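You operate a simulated robot arm through the tools that you are given. There is no shell and no other tool. Be economical: measure what you need, move in short steps, check, and stop when the job is done.

The job below is to be done with a simulated robot arm. You get a single attempt, and the scene is never put back.

Task
Gauge the grooved cylinder under the dial; sort it into the grey tray.
Fine: limit 0.05 either way. Slide only with the red lever up; leave it up, sliding plate out.

Only the result counts: the job must be done as asked and must still hold three seconds after the hand-in. Knocking over, shifting, dropping, spilling or breaking anything else fails it.

Robot
A 6-joint arm with a two-finger parallel gripper, fixed in place. Base frame: the origin is at the foot of the arm, x ahead of it, y to its left, z up. Readings come in m, degrees, newtons and seconds.
With the tool pointing down near the work surface it reaches from about 0.1 to 0.64 m from the base axis. Its first joint turns from -66.0 to 66.0 degrees. Payload 2.45 kg.
The TCP is the grasp point between the finger pads, 0.024 m short of the fingertips. In the tool frame z runs along the fingers and y along their closing line. The gripper opens to 0.068 m. The fingers are 0.017 m wide and 0.01 m thick; the gripper's body (0.04 by 0.07 m) begins 0.041 m behind the TCP.
Orientation is told as [roll, pitch, yaw] about the base's x, y, z axes, in that order, counted from this pose: with the fingers straight down and closing along the base's y, the tool's x points along the base's -x, its y along +y and its z along -z.

Tools
- The arm moves only by the tool jog_arm. Its argument "series" is text: rows parted by semicolons, each of 7 numbers parted by spaces: the shift along the tool's x, y, z in m, then the turn, a rotation vector about the tool's x, y, z in degrees, then the finger opening in m, from 0 to 0.068. In form: x y z wx wy wz hand; .... A call has 1 to 20 rows; each row shifts and turns the commanded pose from where the row before left it, along the tool's axes as they then stand. Rows are played at 5 a second. More than 0.05 m and 8.6 degrees between two rows, or a gripper value outside its range, and nothing of the call is played. Where a pose cannot be reached the arm comes as near as it can. A force on the tool above 40 N (or 10 N above the force at the start of the call, whichever is more), or a blocked arm, ends the call early, and 0.2 s more pass. Each finger travels about 0.108 m/s and halts on what it meets, pressing with about 43 N; the grip force reading is that of the motor and also rises with nothing between the fingers. The clock runs only during rows and for 0.2 s after the last one: add rows that do not move to give the fingers time. It gives the time, the measured TCP pose, the force on the tool (base axes), the opening and the grip force at its end, in the units of the frame above (readings bear some noise), and new pictures: "pictures" is both (left out), scene, wrist or none.
- Cameras (640 x 400 px; columns grow to the right, rows downward): "scene" is fixed at [0.1777, 0.4354, 1.447]; the picture's right is [-0.53, -0.85, 0.00], its down [-0.62, 0.39, -0.69] and it looks along [0.58, -0.36, -0.73] (base axes); focal length 330 px, centre (320, 200). "wrist" rides on the gripper at [0.084, 0.011, -0.075] in the tool frame; the picture's right is [-0.13, 0.99, 0.00], its down [-0.60, -0.08, -0.79] and it looks along [-0.79, -0.10, 0.61] (tool axes); focal length 251 px, centre (320, 200). There is no depth. A picture from a camera that has moved, and an enlarged one, comes with that camera's place and axes in the base frame and with its lens.
- close_up(camera, box): a new picture of the part [left, top, right, bottom] of that camera's present view, enlarged. The clock stands still meanwhile.
- close_job(): hands the job in; it is judged then, once.

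Work in short steps. Places have to be worked out from the pictures, the camera data and where the tool is seen: move nearer, look again, correct. Check each grasp and each placing, and mend what went wrong. You have 120 turns and 170 pictures in all, those below and enlarged ones among them. Open the gripper and draw the arm clear of the work before you hand the job in, unless the task says otherwise; then end with one line.

The tools are called after ">>>" as name(argument=value, ...) on one line, values as JSON. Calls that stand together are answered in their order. jog_arm: Moves the arm, as the interface text tells. Its arguments: {"type":"object","properties":{"series":{"type":"string"},"pictures":{"type":"string","enum":["both","scene","wrist","none"]}},"required":["series"]} The other tools are called the same way: close_up (camera, box) takes an enlarged picture of a part of a camera's view; close_job () hands the job in.

At the start:

```text
time_s: 0.0
eef_pos: [0.4389, -0.037, 1.1537]
ee_rot: [0.0, 0.1, 0.0]
ft_force: [0.7, -0.4, 0.1]
finger_gap: 0.068
grasp_force: 0.1
```

scene: 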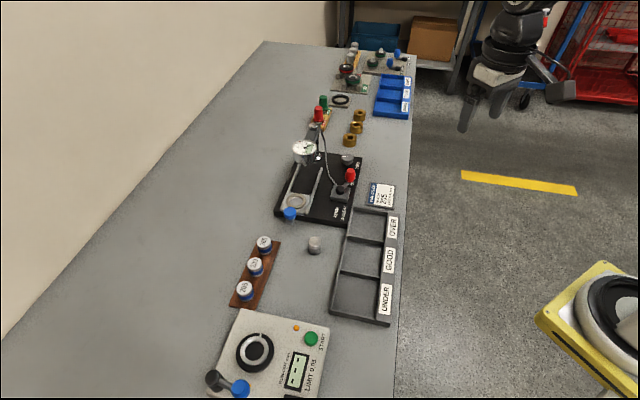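
wrist: 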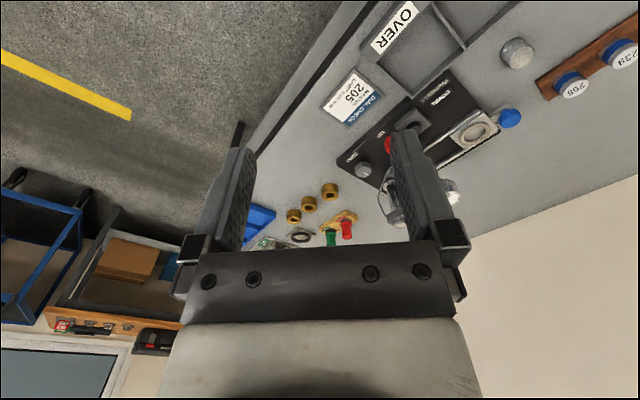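

I start by enlarging the gauge area, the cards and the tray in the scene view.

>>> close_up(camera="scene", box=[260, 130, 400, 230])

>>> close_up(camera="scene", box=[220, 170, 420, 330])

>>> close_up(camera="wrist", box=[310, 60, 470, 200])

>>> close_up(camera="scene", box=[290, 40, 430, 140])

```text
4.00 times, centred on (330, 180) of scene
camera zoom: at [0.1777, 0.4354, 1.447], right [-0.53, -0.85, 0.0], down [-0.62, 0.39, -0.69], along [0.58, -0.36, -0.73], focal length 1322 px, centre (280, 280)
```

zoom: 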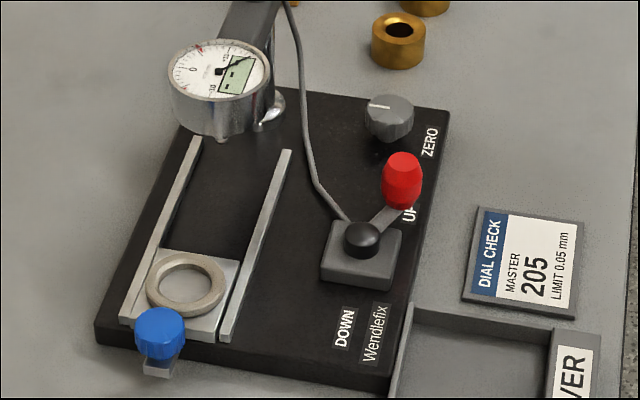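

```text
2.50 times, centred on (320, 250) of scene
camera zoom: at [0.1777, 0.4354, 1.447], right [-0.53, -0.85, 0.0], down [-0.62, 0.39, -0.69], along [0.58, -0.36, -0.73], focal length 826 px, centre (320, 75)
```

zoom: 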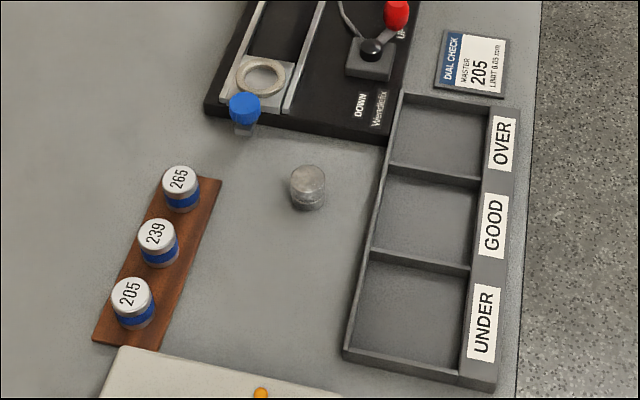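

```text
2.86 times, centred on (390, 130) of wrist
camera zoom: at [0.3547, -0.0277, 1.2275], right [0.13, 0.99, 0.0], down [0.6, -0.08, 0.79], along [0.79, -0.1, -0.61], focal length 718 px, centre (120, 400)
```

zoom: 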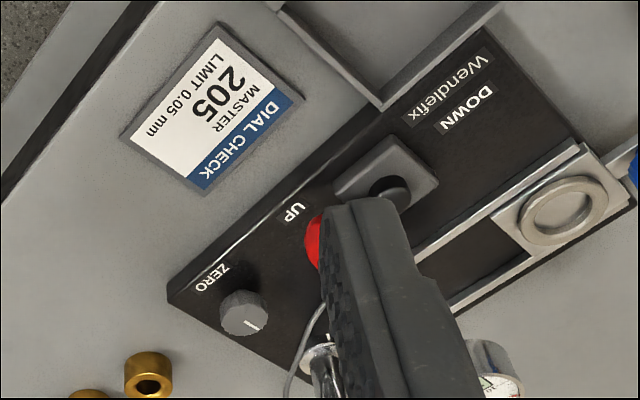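

```text
4.00 times, centred on (360, 90) of scene
camera zoom: at [0.1777, 0.4354, 1.447], right [-0.53, -0.85, 0.0], down [-0.62, 0.39, -0.69], along [0.58, -0.36, -0.73], focal length 1322 px, centre (160, 640)
```

zoom: 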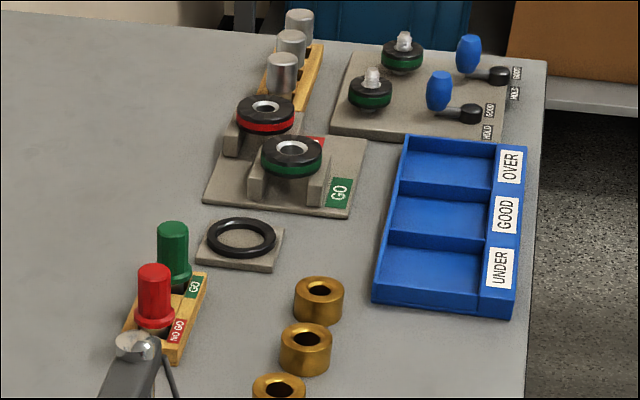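

The two cameras only agree if the table top is near z≈0.85 in the reading frame, not 0.524, so I'll treat 0.85 as real and keep clear of it. I'm moving to a viewing pose in front of the gauge, well above the table.

>>> jog_arm(series="-0.002 0.039 0.02 0 0 0 0.068; -0.002 0.039 0.02 0 0 0 0.068; -0.002 0.039 0.02 0 0 0 0.068; -0.002 0.039 0.02 0 0 0 0.068; -0.002 0.039 0.02 0 0 0 0.068; -0.001 0.042 0.02 0 0 0 0.068; 0 0 0 0 0 0 0.068")

```text
time_s: 1.6
eef_pos: [0.4511, 0.1989, 1.0312]
ee_rot: [0.0, 0.0, -0.1]
ft_force: [0.9, 0.2, 0.8]
finger_gap: 0.068
grasp_force: 0.1
camera wrist: at [0.3671, 0.209, 1.1064], right [0.13, 0.99, 0.0], down [0.6, -0.08, 0.79], along [0.79, -0.1, -0.61], focal length 251 px, centre (320, 200)
```

scene: 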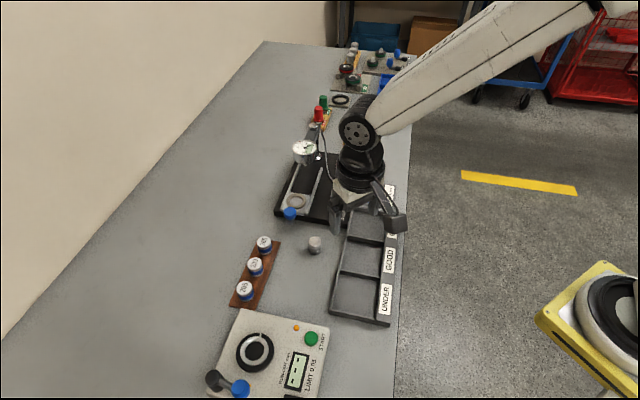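
wrist: 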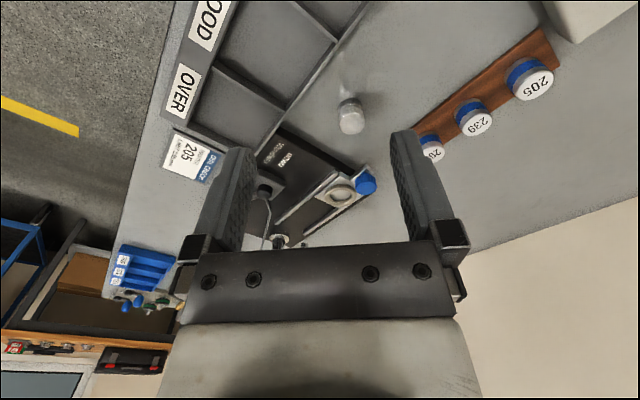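

Camera consistent with the cylinder at about (0.535, 0.222). I enlarge the gauge and cylinder to judge details.

>>> close_up(camera="wrist", box=[240, 80, 400, 260])

>>> close_up(camera="scene", box=[285, 135, 335, 170])

>>> close_up(camera="scene", box=[225, 200, 345, 320])

```text
2.22 times, centred on (320, 170) of wrist
camera zoom: at [0.3671, 0.209, 1.1064], right [0.13, 0.99, 0.0], down [0.6, -0.08, 0.79], along [0.79, -0.1, -0.61], focal length 559 px, centre (320, 267)
```

zoom: 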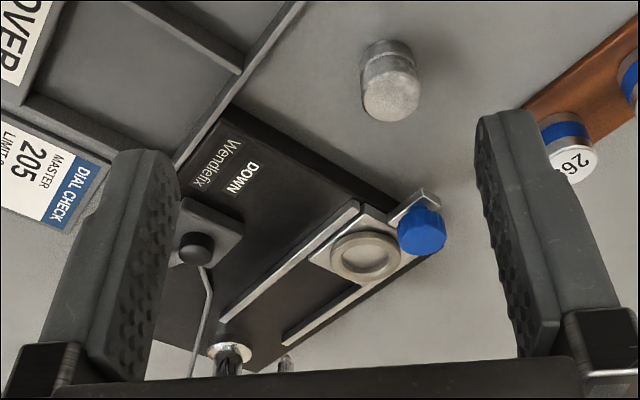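

```text
11.43 times, centred on (310, 152) of scene
camera zoom: at [0.1777, 0.4355, 1.447], right [-0.53, -0.85, 0.0], down [-0.62, 0.39, -0.69], along [0.58, -0.36, -0.73], focal length 3777 px, centre (434, 743)
```

zoom: 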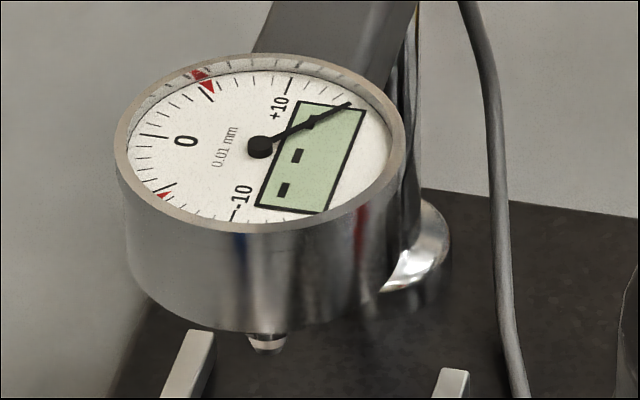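

```text
3.33 times, centred on (285, 260) of scene
camera zoom: at [0.1777, 0.4355, 1.447], right [-0.53, -0.85, 0.0], down [-0.62, 0.39, -0.69], along [0.58, -0.36, -0.73], focal length 1102 px, centre (437, 0)
```

zoom: 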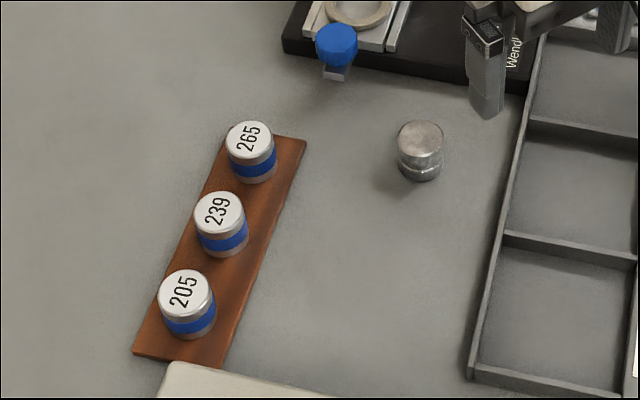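

Dial is 0.01 mm per division, red marks at ±5; display blank now. Next I go above master 205 (≈(0.51, 0.40)) with the tool yawed −45°, aligned to the bench, which also tests reach.

>>> jog_arm(series="-0.0116 0.0397 0.006 0 0 0 0.068; -0.0116 0.0397 0.006 0 0 0 0.068; -0.0116 0.0397 0.006 0 0 0 0.068; -0.0116 0.0397 0.006 0 0 0 0.068; -0.0116 0.0397 0.006 0 0 0 0.068; 0 0 0 0 0 7.5 0.068; 0 0 0 0 0 7.5 0.068; 0 0 0 0 0 7.5 0.068; 0 0 0 0 0 7.5 0.068; 0 0 0 0 0 7.5 0.068; 0 0 0 0 0 7.5 0.068; 0 0 0 0 0 0 0.068")

```text
time_s: 4.2
eef_pos: [0.5071, 0.3971, 1.0035]
ee_rot: [0.0, 0.0, -45.0]
ft_force: [0.2, -0.9, -0.4]
finger_gap: 0.0684
grasp_force: 0.0
camera wrist: at [0.4561, 0.4638, 1.0778], right [0.79, 0.61, 0.0], down [0.37, -0.48, 0.79], along [0.48, -0.63, -0.61], focal length 251 px, centre (320, 200)
```

scene: 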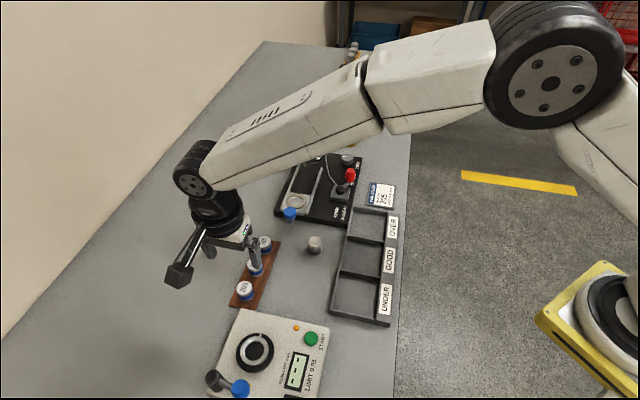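
wrist: 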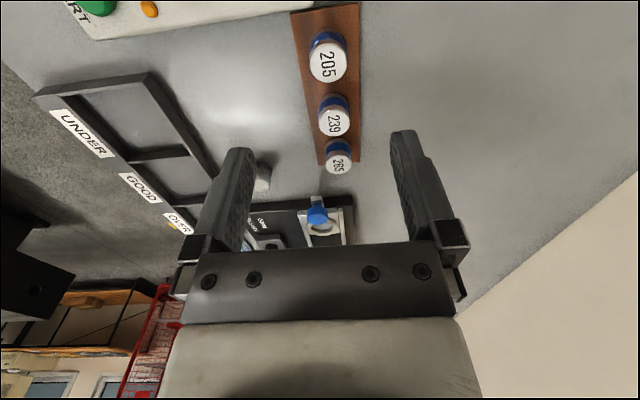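

Master 205's top triangulates to (0.513, 0.397, 0.880), and it's reachable. I correct by 6 mm and descend to z≈0.93 for a check.

>>> jog_arm(series="-0.004 0.004 0.02 0 0 0 0.068; 0 0 0.03 0 0 0 0.068; 0 0 0.023 0 0 0 0.068; 0 0 0 0 0 0 0.068")

>>> close_up(camera="wrist", box=[220, 20, 420, 200])

>>> close_up(camera="scene", box=[170, 200, 290, 320])

```text
time_s: 5.2
eef_pos: [0.5146, 0.3968, 0.9304]
ee_rot: [0.0, 0.0, -45.0]
ft_force: [0.6, -0.1, 0.1]
finger_gap: 0.068
grasp_force: 0.1
camera wrist: at [0.4625, 0.4632, 1.0046], right [0.79, 0.61, 0.0], down [0.37, -0.48, 0.79], along [0.48, -0.63, -0.61], focal length 251 px, centre (320, 200)
```

scene: 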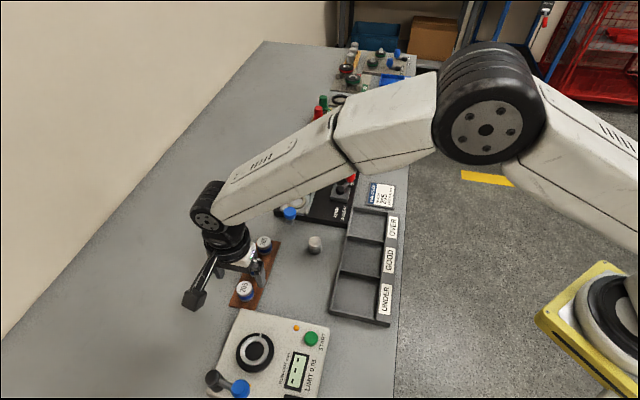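
wrist: 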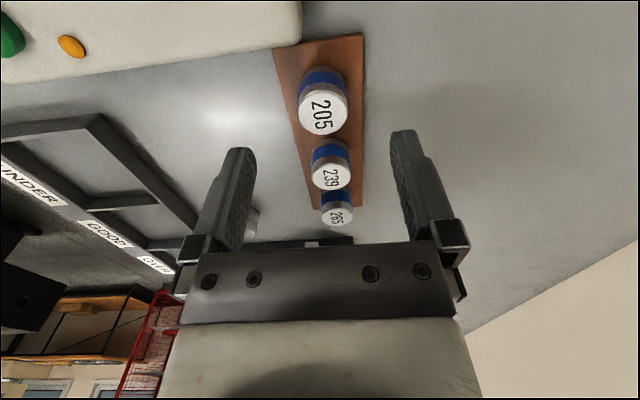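

```text
2.22 times, centred on (320, 110) of wrist
camera zoom: at [0.4625, 0.4632, 1.0046], right [0.79, 0.61, 0.0], down [0.37, -0.48, 0.79], along [0.48, -0.63, -0.61], focal length 559 px, centre (320, 400)
```

zoom: 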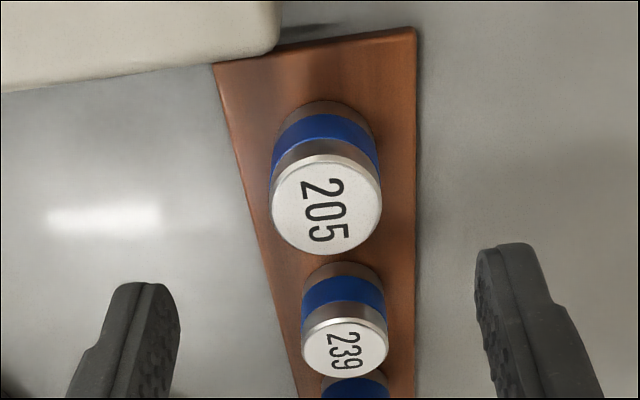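

```text
3.33 times, centred on (230, 260) of scene
camera zoom: at [0.1777, 0.4354, 1.447], right [-0.53, -0.85, 0.0], down [-0.62, 0.39, -0.69], along [0.58, -0.36, -0.73], focal length 1102 px, centre (620, 0)
```

zoom: 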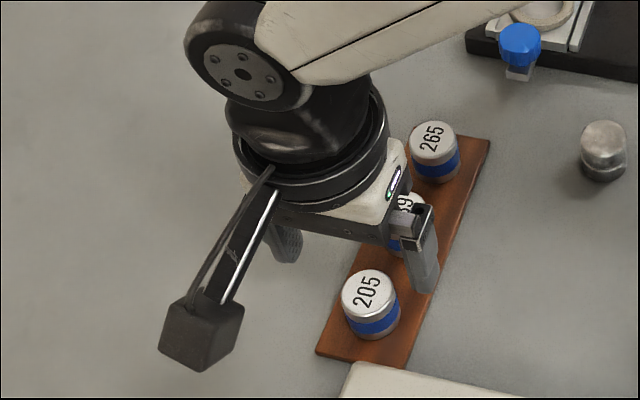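

Master sits centred between fingers (top ≈0.873, about 26 mm tall). I descend to TCP z≈0.882 and close.

>>> jog_arm(series="0 0.001 0.02 0 0 0 0.068; 0 0 0.02 0 0 0 0.068; 0 0 0.0085 0 0 0 0.068; 0 0 0 0 0 0 0.068")

>>> close_up(camera="scene", box=[170, 220, 290, 320])

```text
time_s: 6.2
eef_pos: [0.5144, 0.3981, 0.8826]
ee_rot: [0.1, 0.0, -45.0]
ft_force: [-0.9, 0.5, 0.3]
finger_gap: 0.0678
grasp_force: 0.0
camera wrist: at [0.4626, 0.4644, 0.9564], right [0.79, 0.61, 0.0], down [0.37, -0.48, 0.79], along [0.48, -0.63, -0.61], focal length 251 px, centre (320, 200)
```

scene: 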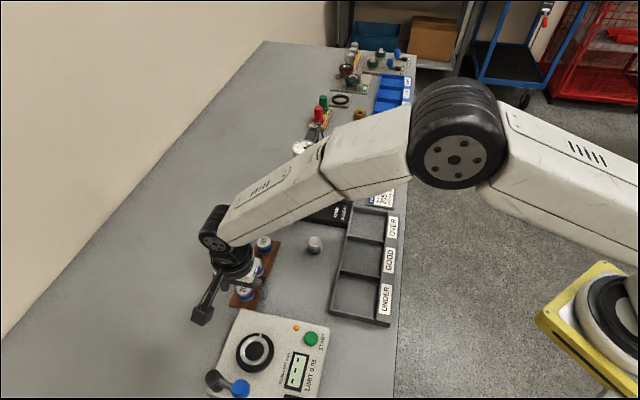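
wrist: 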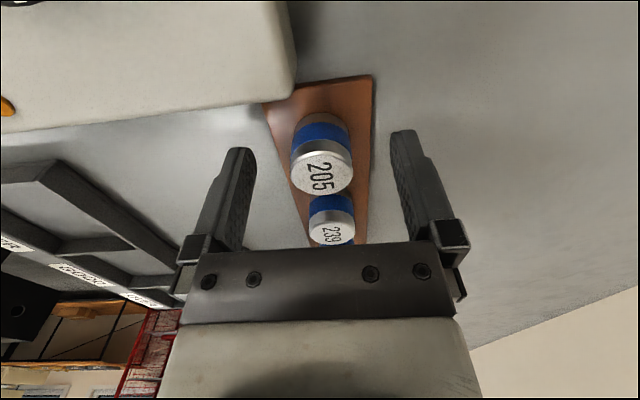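

```text
4.00 times, centred on (230, 270) of scene
camera zoom: at [0.1777, 0.4354, 1.447], right [-0.53, -0.85, 0.0], down [-0.62, 0.39, -0.69], along [0.58, -0.36, -0.73], focal length 1322 px, centre (680, -80)
```

zoom: 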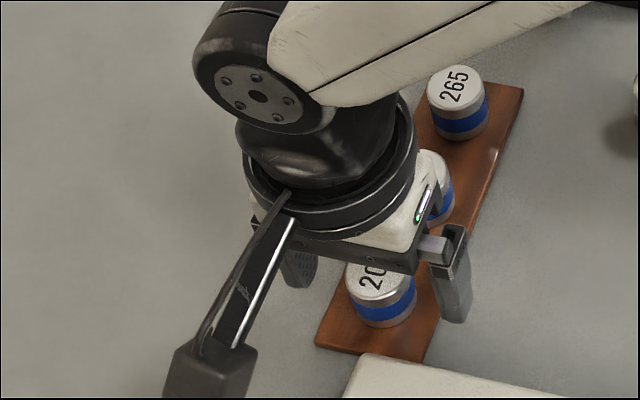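

Aligned; top about 6 mm below TCP. Closing the fingers.

>>> jog_arm(series="0 0 0 0 0 0 0.035; 0 0 0 0 0 0 0.02; 0 0 0 0 0 0 0.02; 0 0 0 0 0 0 0.02", pictures="wrist")

```text
time_s: 7.2
eef_pos: [0.5147, 0.3984, 0.8825]
ee_rot: [0.1, 0.1, -45.0]
ft_force: [0.9, 0.3, -0.5]
finger_gap: 0.0287
grasp_force: 43.1
camera wrist: at [0.4625, 0.4642, 0.9564], right [0.79, 0.61, 0.0], down [0.37, -0.48, 0.79], along [0.48, -0.63, -0.61], focal length 251 px, centre (320, 200)
```

wrist: 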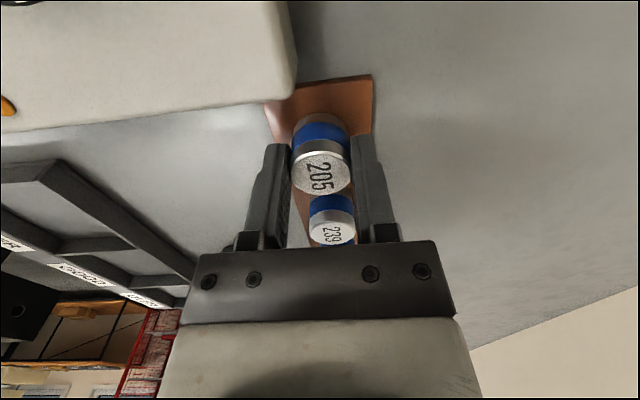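

Gripped at 28.7 mm. I lift 0.1 m and carry it along the bench to hover over the nest.

>>> jog_arm(series="0 0 -0.0333 0 0 0 0.02; 0 0 -0.0333 0 0 0 0.02; 0 0 -0.0333 0 0 0 0.02; -0.0403 -0.0061 0 0 0 0 0.02; -0.0403 -0.0061 0 0 0 0 0.02; -0.0403 -0.0061 0 0 0 0 0.02; -0.0403 -0.0061 0 0 0 0 0.02; -0.0403 -0.0061 0 0 0 0 0.02; -0.0300 -0.0061 0 0 0 0 0.02; 0 0 0 0 0 0 0.02")

>>> close_up(camera="wrist", box=[240, 20, 400, 180])

>>> close_up(camera="scene", box=[240, 120, 380, 240])

```text
time_s: 9.4
eef_pos: [0.653, 0.2073, 0.981]
ee_rot: [-0.1, 0.0, -45.1]
ft_force: [-0.4, 0.7, -0.8]
finger_gap: 0.0287
grasp_force: 42.7
camera wrist: at [0.6015, 0.2741, 1.0552], right [0.79, 0.61, 0.0], down [0.37, -0.48, 0.79], along [0.48, -0.63, -0.61], focal length 251 px, centre (320, 200)
```

scene: 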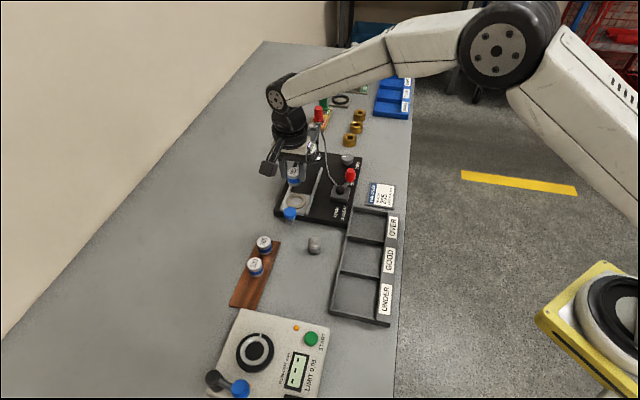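
wrist: 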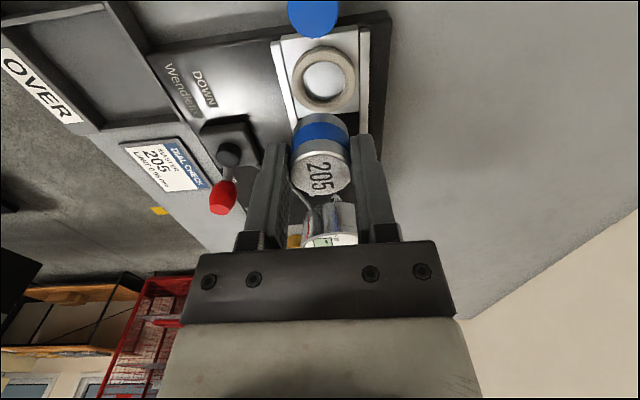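

```text
2.50 times, centred on (320, 100) of wrist
camera zoom: at [0.6015, 0.2741, 1.0552], right [0.79, 0.61, 0.0], down [0.37, -0.48, 0.79], along [0.48, -0.63, -0.61], focal length 629 px, centre (320, 450)
```

zoom: 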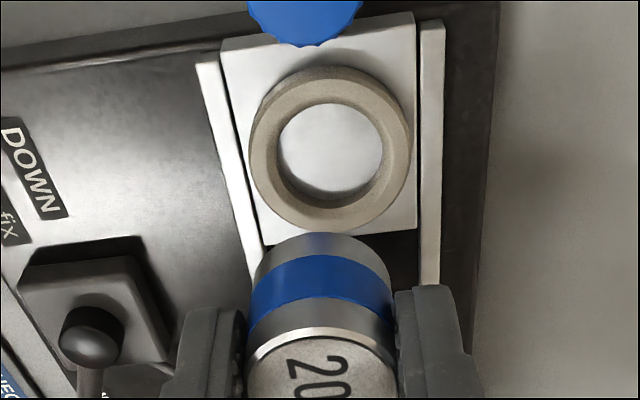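

```text
3.33 times, centred on (310, 180) of scene
camera zoom: at [0.1778, 0.4354, 1.447], right [-0.53, -0.85, 0.0], down [-0.62, 0.39, -0.69], along [0.58, -0.36, -0.73], focal length 1102 px, centre (353, 267)
```

zoom: 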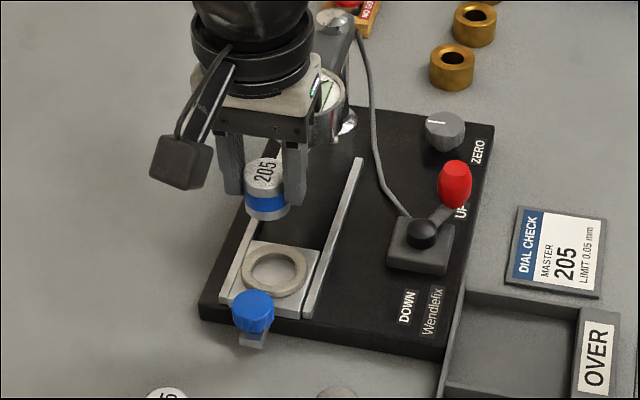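

Ring centre triangulates to about (0.659, 0.204), top near 0.875. I shift there and descend to TCP 0.93, then re-measure.

>>> jog_arm(series="-0.0065 0.0022 0.02 0 0 0 0.02; 0 0 0.02 0 0 0 0.02; 0 0 0.011 0 0 0 0.02; 0 0 0 0 0 0 0.02", pictures="none")

>>> close_up(camera="wrist", box=[260, 60, 380, 180])

>>> close_up(camera="scene", box=[260, 150, 340, 230])

```text
time_s: 10.4
eef_pos: [0.6584, 0.2037, 0.9299]
ee_rot: [0.0, 0.0, -44.9]
ft_force: [0.0, 0.0, -2.3]
finger_gap: 0.0289
grasp_force: 42.8
```

```text
3.33 times, centred on (320, 120) of wrist
camera zoom: at [0.6071, 0.2716, 1.0045], right [0.79, 0.61, 0.0], down [0.37, -0.48, 0.79], along [0.48, -0.63, -0.61], focal length 838 px, centre (320, 467)
```

zoom: 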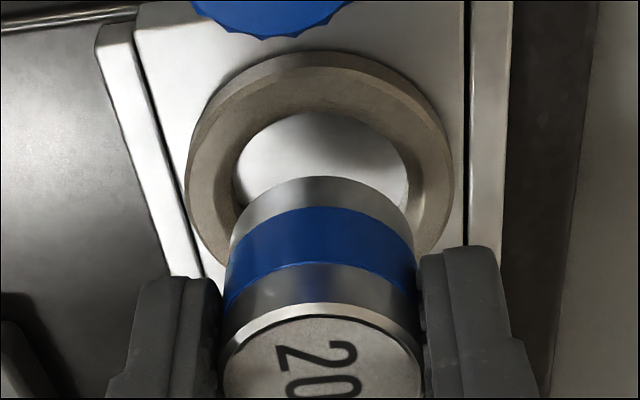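

```text
5.00 times, centred on (300, 190) of scene
camera zoom: at [0.1778, 0.4354, 1.447], right [-0.53, -0.85, 0.0], down [-0.62, 0.39, -0.69], along [0.58, -0.36, -0.73], focal length 1653 px, centre (420, 250)
```

zoom: 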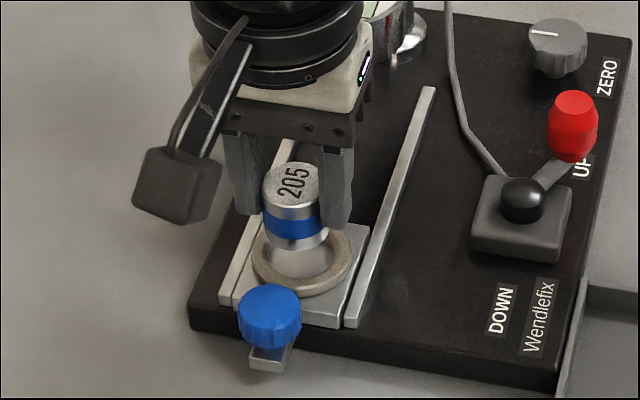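

Laterally aligned; forward offset depends on ring height, so I drop another 12 mm (staying above the ring) with a 2 mm forward shift to remove parallax.

>>> jog_arm(series="-0.002 0 0.006 0 0 0 0.02; 0 0 0.006 0 0 0 0.02; 0 0 0 0 0 0 0.02", pictures="none")

>>> close_up(camera="wrist", box=[270, 70, 370, 170])

>>> close_up(camera="scene", box=[270, 170, 330, 230])

```text
time_s: 11.2
eef_pos: [0.659, 0.2025, 0.9187]
ee_rot: [0.0, 0.0, -45.0]
ft_force: [1.0, 0.7, -1.1]
finger_gap: 0.0289
grasp_force: 43.4
```

```text
4.00 times, centred on (320, 120) of wrist
camera zoom: at [0.6082, 0.2701, 0.9928], right [0.79, 0.61, 0.0], down [0.37, -0.48, 0.79], along [0.48, -0.63, -0.61], focal length 1006 px, centre (320, 520)
```

zoom: 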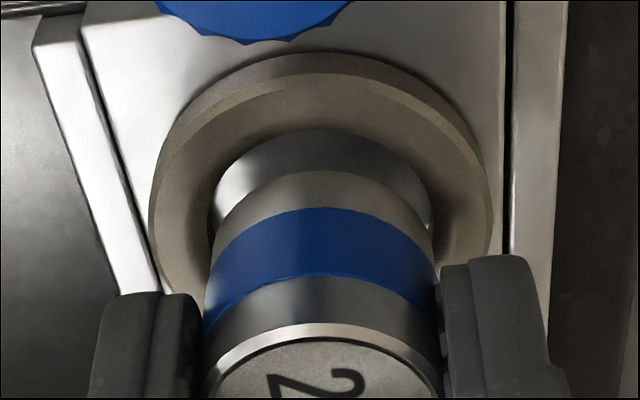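

```text
6.67 times, centred on (300, 200) of scene
camera zoom: at [0.1778, 0.4354, 1.447], right [-0.53, -0.85, 0.0], down [-0.62, 0.39, -0.69], along [0.58, -0.36, -0.73], focal length 2204 px, centre (453, 200)
```

zoom: 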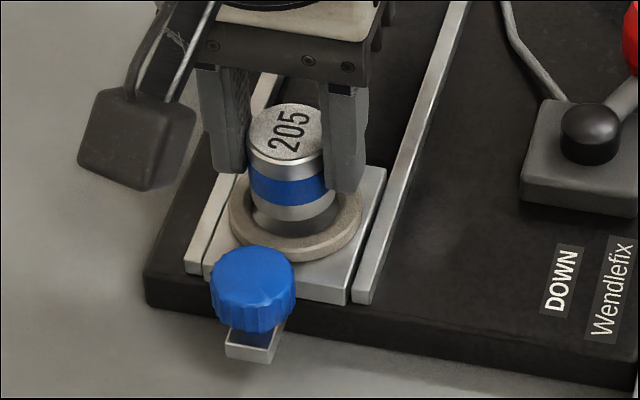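

Both views now suggest the ring is about 5 mm below the master, and forward error about −2 mm. Lowering another 3 mm and moving back 1 mm, then comparing again.

>>> jog_arm(series="0.001 0 0.0015 0 0 0 0.02; 0 0 0.0015 0 0 0 0.02; 0 0 0 0 0 0 0.02", pictures="none")

>>> close_up(camera="wrist", box=[280, 70, 360, 150])

>>> close_up(camera="scene", box=[275, 180, 315, 220])

```text
time_s: 12.0
eef_pos: [0.658, 0.2047, 0.9143]
ee_rot: [0.0, 0.0, -45.0]
ft_force: [-0.3, -0.7, -0.9]
finger_gap: 0.0289
grasp_force: 42.9
```

```text
5.00 times, centred on (320, 110) of wrist
camera zoom: at [0.6069, 0.2709, 0.9898], right [0.79, 0.61, 0.0], down [0.37, -0.48, 0.79], along [0.48, -0.63, -0.61], focal length 1257 px, centre (320, 650)
```

zoom: 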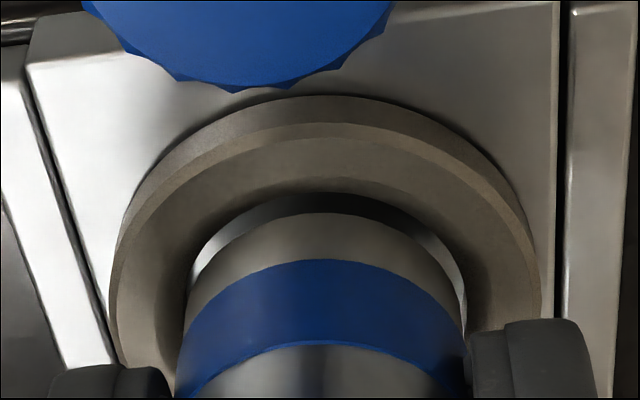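

```text
10.00 times, centred on (295, 200) of scene
camera zoom: at [0.1778, 0.4354, 1.447], right [-0.53, -0.85, 0.0], down [-0.62, 0.39, -0.69], along [0.58, -0.36, -0.73], focal length 3305 px, centre (570, 200)
```

zoom: 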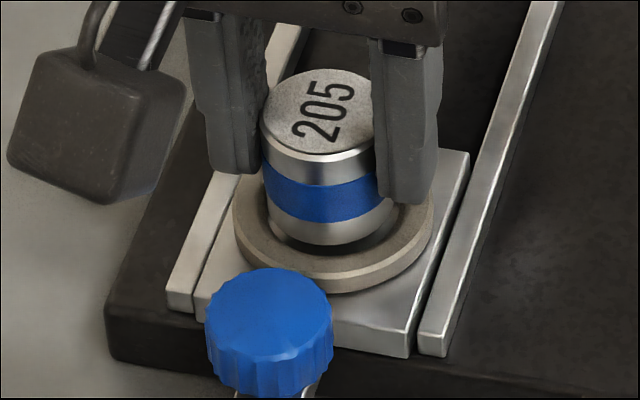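

Nearly touching, centred within ~1 mm. I correct 0.8 mm back and 0.3 mm sideways and descend 4 mm in small steps, watching force.

>>> jog_arm(series="0.0008 0.0003 0 0 0 0 0.02; 0 0 0.001 0 0 0 0.02; 0 0 0.001 0 0 0 0.02; 0 0 0.001 0 0 0 0.02; 0 0 0.001 0 0 0 0.02; 0 0 0 0 0 0 0.02", pictures="none")

>>> close_up(camera="wrist", box=[280, 70, 360, 150])

>>> close_up(camera="scene", box=[275, 180, 315, 220])

```text
time_s: 13.4
eef_pos: [0.6599, 0.2056, 0.9119]
ee_rot: [0.1, -0.1, -45.0]
ft_force: [1.8, -3.9, 8.8]
finger_gap: 0.0288
grasp_force: 42.8
```

```text
5.00 times, centred on (320, 110) of wrist
camera zoom: at [0.6073, 0.2713, 0.9868], right [0.79, 0.61, 0.0], down [0.37, -0.48, 0.79], along [0.48, -0.63, -0.61], focal length 1257 px, centre (320, 650)
```

zoom: 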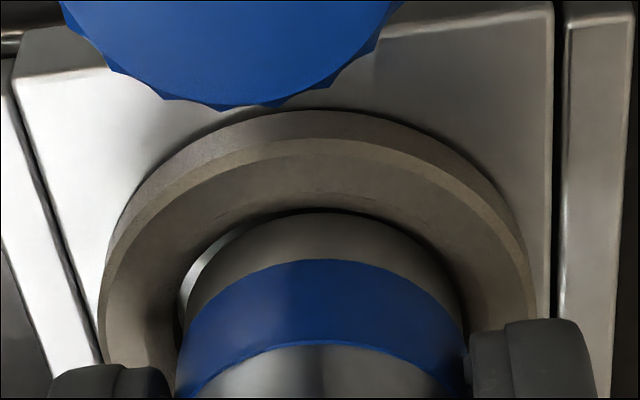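

```text
10.00 times, centred on (295, 200) of scene
camera zoom: at [0.1776, 0.4352, 1.4471], right [-0.53, -0.85, 0.0], down [-0.62, 0.39, -0.69], along [0.58, -0.36, -0.73], focal length 3305 px, centre (570, 200)
```

zoom: 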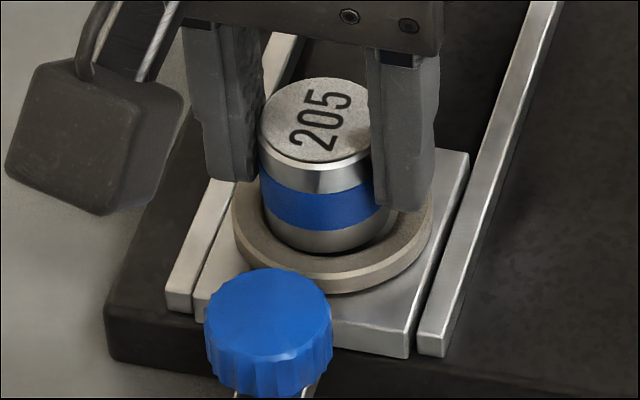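

Contact: the ring pushes the part forward (+e1) and toward −tool-y, matching the picture's left gap. I shift 0.7 mm that way and continue down gently.

>>> jog_arm(series="-0.0006 -0.0006 -0.0005 0 0 0 0.02; 0 0 0.001 0 0 0 0.02; 0 0 0.001 0 0 0 0.02; 0 0 0 0 0 0 0.02", pictures="none")

>>> close_up(camera="wrist", box=[280, 70, 360, 150])

```text
time_s: 14.4
eef_pos: [0.6592, 0.2035, 0.9096]
ee_rot: [0.0, 0.0, -45.0]
ft_force: [8.8, -3.6, -4.1]
finger_gap: 0.0287
grasp_force: 43.4
```

```text
5.00 times, centred on (320, 110) of wrist
camera zoom: at [0.607, 0.2708, 0.9838], right [0.79, 0.61, 0.0], down [0.37, -0.48, 0.79], along [0.48, -0.63, -0.61], focal length 1257 px, centre (320, 650)
```

zoom: 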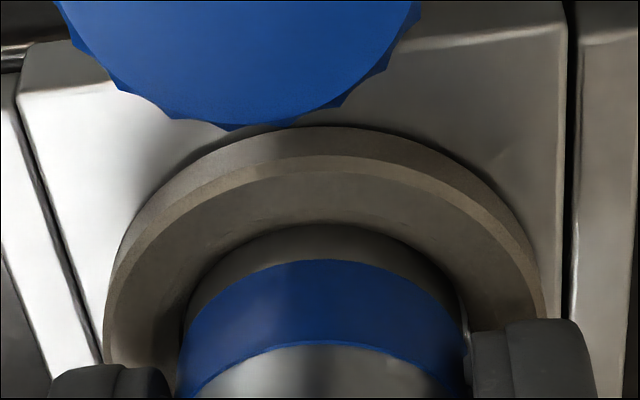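

It is entering the ring. The side force asks for a bit more forward and +y; I relieve it and continue down.

>>> jog_arm(series="-0.0006 0.0003 0 0 0 0 0.02; 0 0 0.001 0 0 0 0.02; 0 0 0.001 0 0 0 0.02; 0 0 0 0 0 0 0.02", pictures="none")

>>> close_up(camera="wrist", box=[280, 70, 360, 150])

```text
time_s: 15.4
eef_pos: [0.6582, 0.2039, 0.9071]
ee_rot: [-0.1, 0.1, -45.0]
ft_force: [1.6, -5.6, 0.4]
finger_gap: 0.0289
grasp_force: 43.1
```

```text
5.00 times, centred on (320, 110) of wrist
camera zoom: at [0.6072, 0.271, 0.9819], right [0.79, 0.61, 0.0], down [0.37, -0.48, 0.79], along [0.48, -0.63, -0.61], focal length 1257 px, centre (320, 650)
```

zoom: 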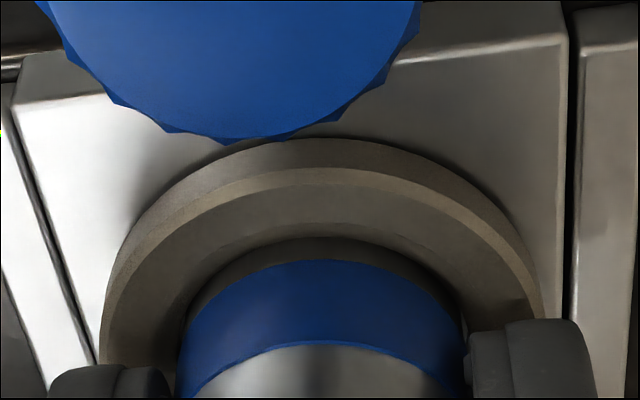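

Going in smoothly. Continue 2 mm more with a slight forward relief.

>>> jog_arm(series="-0.0005 0 0 0 0 0 0.02; 0 0 0.001 0 0 0 0.02; 0 0 0.001 0 0 0 0.02; 0 0 0 0 0 0 0.02", pictures="none")

>>> close_up(camera="wrist", box=[270, 70, 370, 170])

>>> close_up(camera="scene", box=[275, 180, 315, 220])

```text
time_s: 16.4
eef_pos: [0.6594, 0.2044, 0.9069]
ee_rot: [0.1, 0.0, -45.0]
ft_force: [-7.1, -5.1, 17.2]
finger_gap: 0.0288
grasp_force: 42.7
```

```text
4.00 times, centred on (320, 120) of wrist
camera zoom: at [0.6079, 0.2709, 0.9816], right [0.79, 0.61, 0.0], down [0.37, -0.48, 0.79], along [0.48, -0.63, -0.61], focal length 1006 px, centre (320, 520)
```

zoom: 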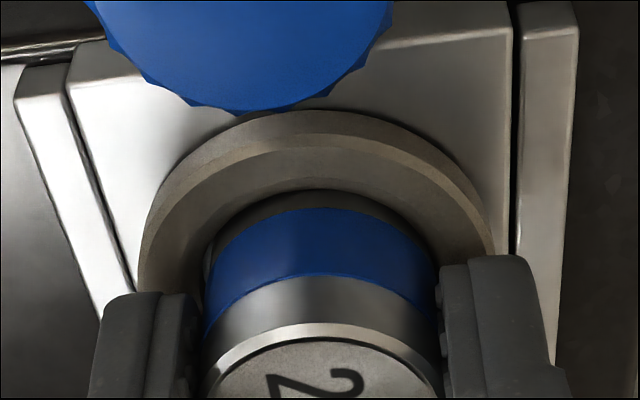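

```text
10.00 times, centred on (295, 200) of scene
camera zoom: at [0.1772, 0.4352, 1.4472], right [-0.53, -0.85, 0.0], down [-0.62, 0.39, -0.69], along [0.58, -0.36, -0.73], focal length 3305 px, centre (570, 200)
```

zoom: 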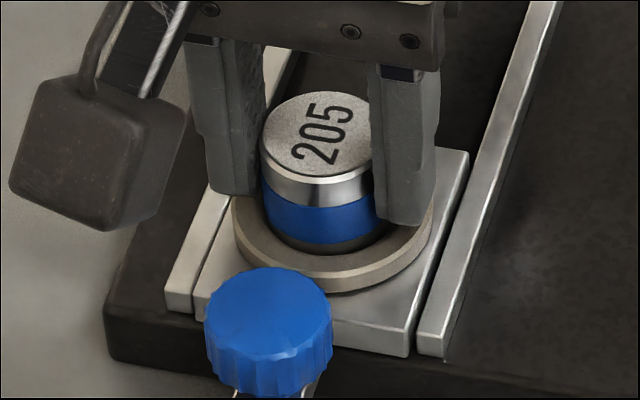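

Seated: it no longer descends and 17 N pushes back. I release (opening to 0.05) and rise.

>>> jog_arm(series="0 0 -0.0015 0 0 0 0.02; 0 0 0 0 0 0 0.05; 0 0 0 0 0 0 0.05; 0 0 -0.02 0 0 0 0.05; 0 0 -0.025 0 0 0 0.05; 0 0 0 0 0 0 0.05", pictures="none")

>>> close_up(camera="wrist", box=[260, 40, 380, 160])

>>> close_up(camera="scene", box=[265, 170, 325, 230])

```text
time_s: 17.8
eef_pos: [0.6599, 0.2037, 0.9513]
ee_rot: [0.1, 0.0, -45.0]
ft_force: [-0.2, -0.4, 0.6]
finger_gap: 0.0499
grasp_force: 0.0
```

```text
3.33 times, centred on (320, 100) of wrist
camera zoom: at [0.6077, 0.2705, 1.026], right [0.79, 0.61, 0.0], down [0.37, -0.48, 0.79], along [0.48, -0.63, -0.61], focal length 838 px, centre (320, 533)
```

zoom: 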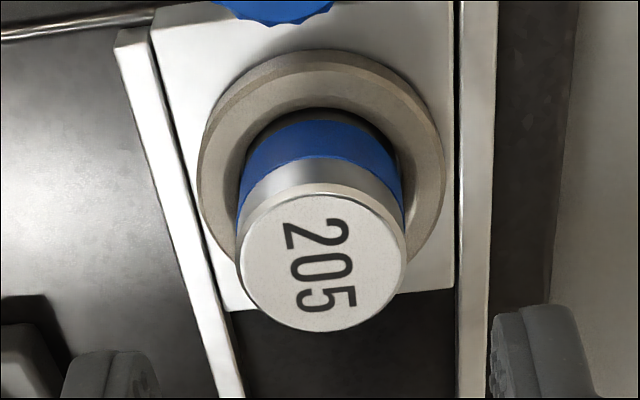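

```text
6.67 times, centred on (295, 200) of scene
camera zoom: at [0.1777, 0.4354, 1.447], right [-0.53, -0.85, 0.0], down [-0.62, 0.39, -0.69], along [0.58, -0.36, -0.73], focal length 2204 px, centre (487, 200)
```

zoom: 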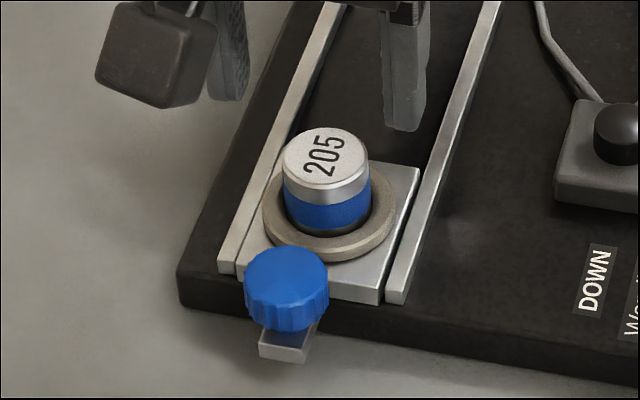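

Master sits squarely in the nest. Next the blue knob, about (0.628, 0.235, top 0.888): I move over it with fingers open and tilt the tool 20° so its body leans away from the dial.

>>> jog_arm(series="0.0224 0 0 0 0 0 0.05; 0.0224 0 0 0 0 0 0.05; 0 0 0 0 -6.67 0 0.05; 0 0 0 0 -6.67 0 0.05; 0 0 0 0 -6.66 0 0.05; 0 0 0 0 0 0 0.05")

>>> close_up(camera="scene", box=[245, 150, 345, 240])

```text
time_s: 19.2
eef_pos: [0.6272, 0.2356, 0.9512]
ee_rot: [0.0, -20.1, -45.0]
ft_force: [0.2, 0.6, 0.5]
finger_gap: 0.0499
grasp_force: 0.1
camera wrist: at [0.5615, 0.317, 0.9933], right [0.79, 0.62, 0.04], down [0.15, -0.26, 0.95], along [0.6, -0.74, -0.3], focal length 251 px, centre (320, 200)
```

scene: 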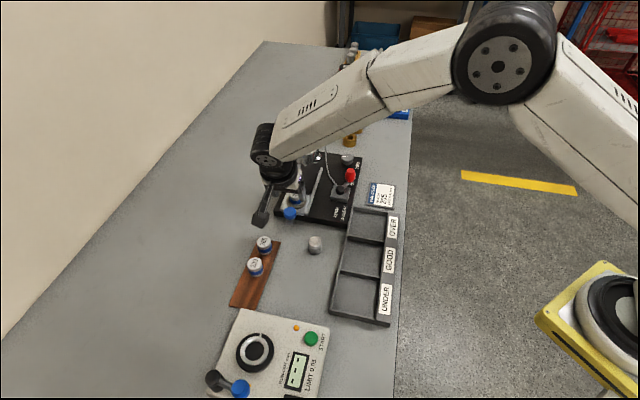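
wrist: 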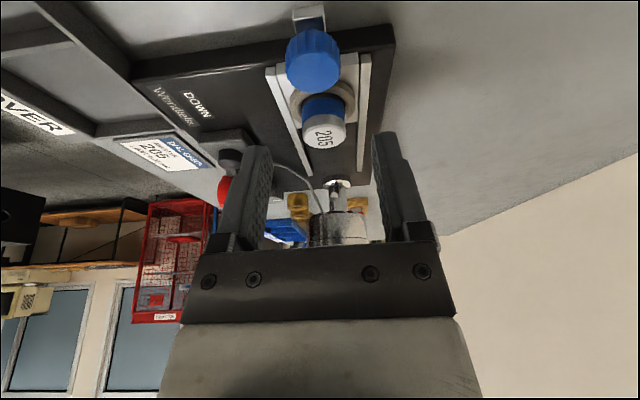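

```text
4.44 times, centred on (295, 195) of scene
camera zoom: at [0.1777, 0.4354, 1.447], right [-0.53, -0.85, 0.0], down [-0.62, 0.39, -0.69], along [0.58, -0.36, -0.73], focal length 1469 px, centre (431, 222)
```

zoom: 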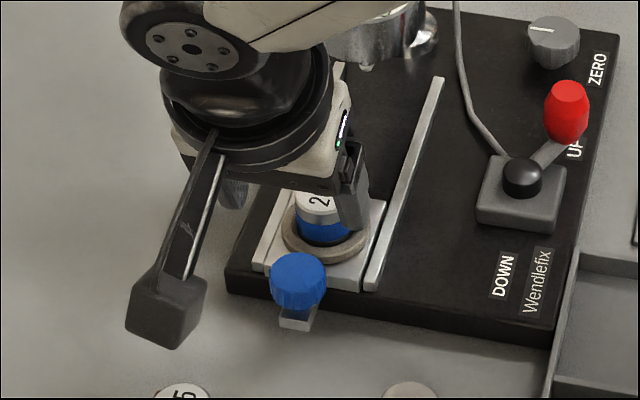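

Knob is in line below. I descend straight down (base −z) 49 mm to TCP z≈0.902.

>>> jog_arm(series="0.006 0 0.0165 0 0 0 0.05; 0.006 0 0.0165 0 0 0 0.05; 0.0048 0 0.013 0 0 0 0.05; 0 0 0 0 0 0 0.05")

>>> close_up(camera="scene", box=[245, 170, 325, 240])

```text
time_s: 20.2
eef_pos: [0.6279, 0.2364, 0.9022]
ee_rot: [0.0, -19.9, -45.1]
ft_force: [0.3, -0.1, -0.5]
finger_gap: 0.05
grasp_force: 0.0
camera wrist: at [0.5617, 0.3173, 0.9442], right [0.79, 0.62, 0.04], down [0.15, -0.27, 0.95], along [0.6, -0.74, -0.3], focal length 251 px, centre (320, 200)
```

scene: 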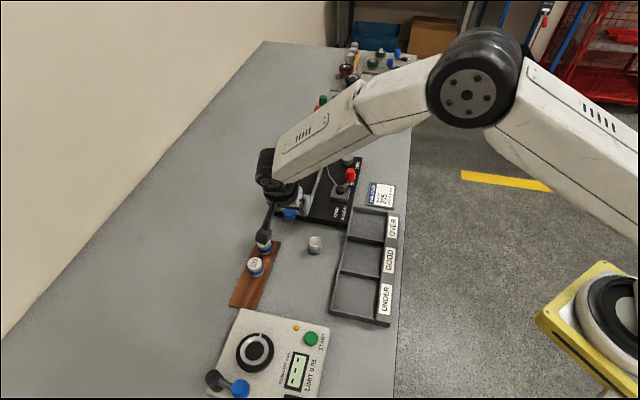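
wrist: 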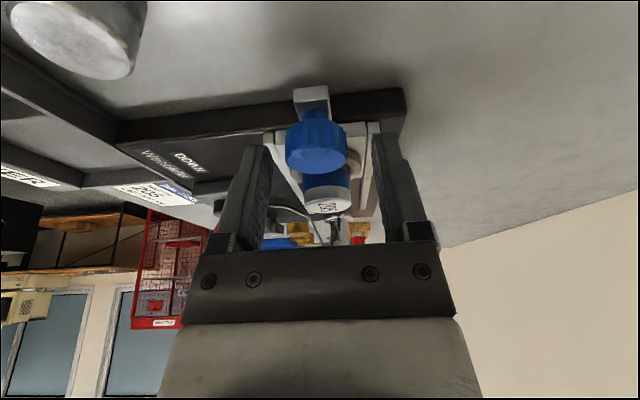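

```text
5.71 times, centred on (285, 205) of scene
camera zoom: at [0.1777, 0.4354, 1.447], right [-0.53, -0.85, 0.0], down [-0.62, 0.39, -0.69], along [0.58, -0.36, -0.73], focal length 1889 px, centre (520, 171)
```

zoom: 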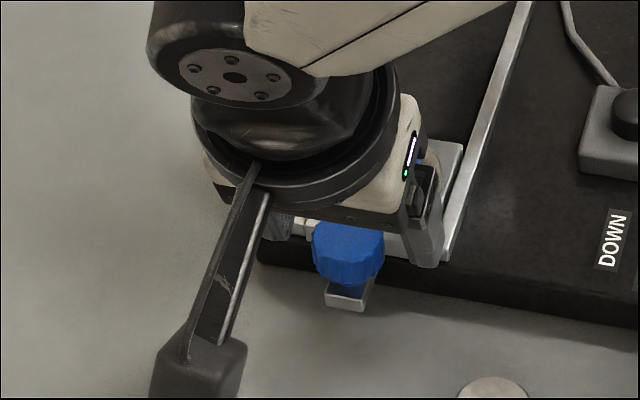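

Fingers straddle the knob. Closing on it.

>>> jog_arm(series="0 0 0 0 0 0 0.03; 0 0 0 0 0 0 0.015; 0 0 0 0 0 0 0.015; 0 0 0 0 0 0 0.015", pictures="wrist")

>>> close_up(camera="scene", box=[290, 130, 380, 220])

```text
time_s: 21.2
eef_pos: [0.6272, 0.2347, 0.9027]
ee_rot: [-0.1, -20.0, -44.9]
ft_force: [-4.1, -5.8, 1.8]
finger_gap: 0.0275
grasp_force: 42.5
camera wrist: at [0.5613, 0.3168, 0.944], right [0.79, 0.61, 0.04], down [0.15, -0.26, 0.95], along [0.6, -0.74, -0.3], focal length 251 px, centre (320, 200)
```

wrist: 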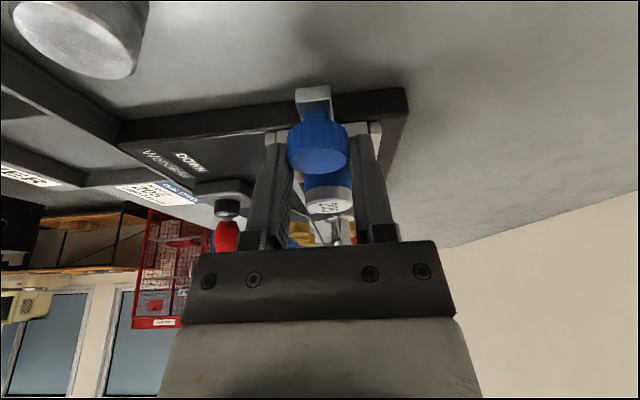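

```text
4.44 times, centred on (335, 175) of scene
camera zoom: at [0.1776, 0.4353, 1.4471], right [-0.53, -0.85, 0.0], down [-0.62, 0.39, -0.69], along [0.58, -0.36, -0.73], focal length 1469 px, centre (253, 311)
```

zoom: 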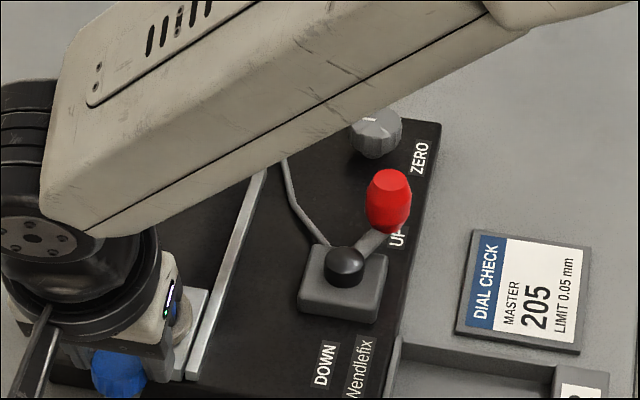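

Knob gripped, lever confirmed at UP. I slide the plate in along +e1 by 6 cm and check.

>>> jog_arm(series="0 -0.0005 0 0 0 0 0.015; -0.0094 0 0.0034 0 0 0 0.015; -0.0094 0 0.0034 0 0 0 0.015; -0.0094 0 0.0034 0 0 0 0.015; -0.0094 0 0.0034 0 0 0 0.015; -0.0094 0 0.0034 0 0 0 0.015; -0.0094 0 0.0034 0 0 0 0.015; 0 0 0 0 0 0 0.015")

>>> close_up(camera="scene", box=[265, 120, 365, 220])

```text
time_s: 23.0
eef_pos: [0.6691, 0.1938, 0.9027]
ee_rot: [-0.1, -19.9, -44.9]
ft_force: [-0.6, -1.2, -11.2]
finger_gap: 0.0277
grasp_force: 42.5
camera wrist: at [0.6033, 0.2747, 0.9441], right [0.79, 0.62, 0.04], down [0.16, -0.27, 0.95], along [0.6, -0.74, -0.3], focal length 251 px, centre (320, 200)
```

scene: 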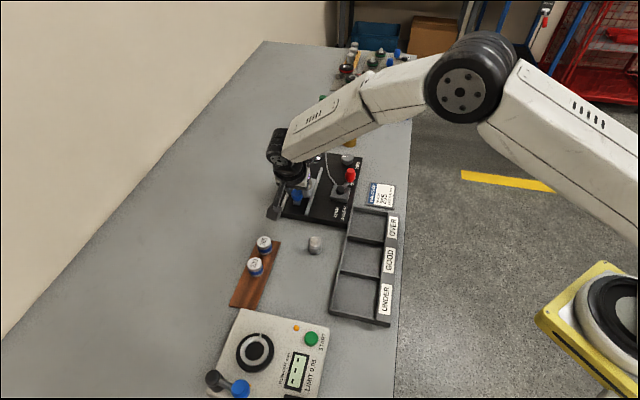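
wrist: 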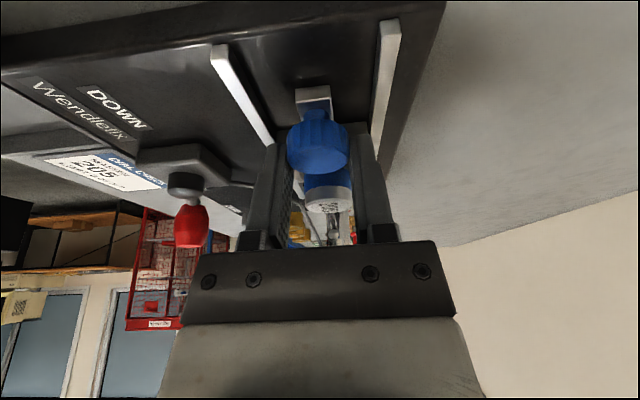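

```text
4.00 times, centred on (315, 170) of scene
camera zoom: at [0.178, 0.4355, 1.447], right [-0.53, -0.85, 0.0], down [-0.62, 0.39, -0.69], along [0.58, -0.36, -0.73], focal length 1322 px, centre (340, 320)
```

zoom: 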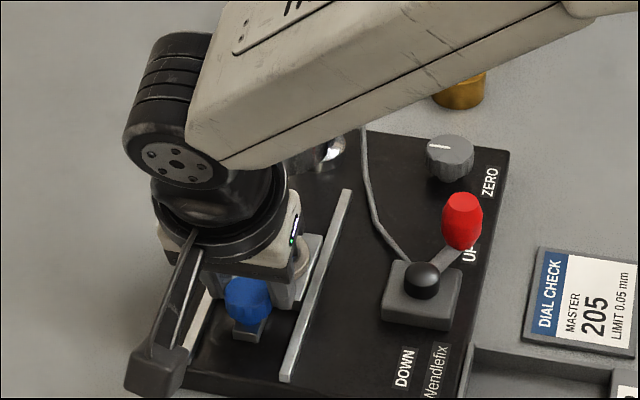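

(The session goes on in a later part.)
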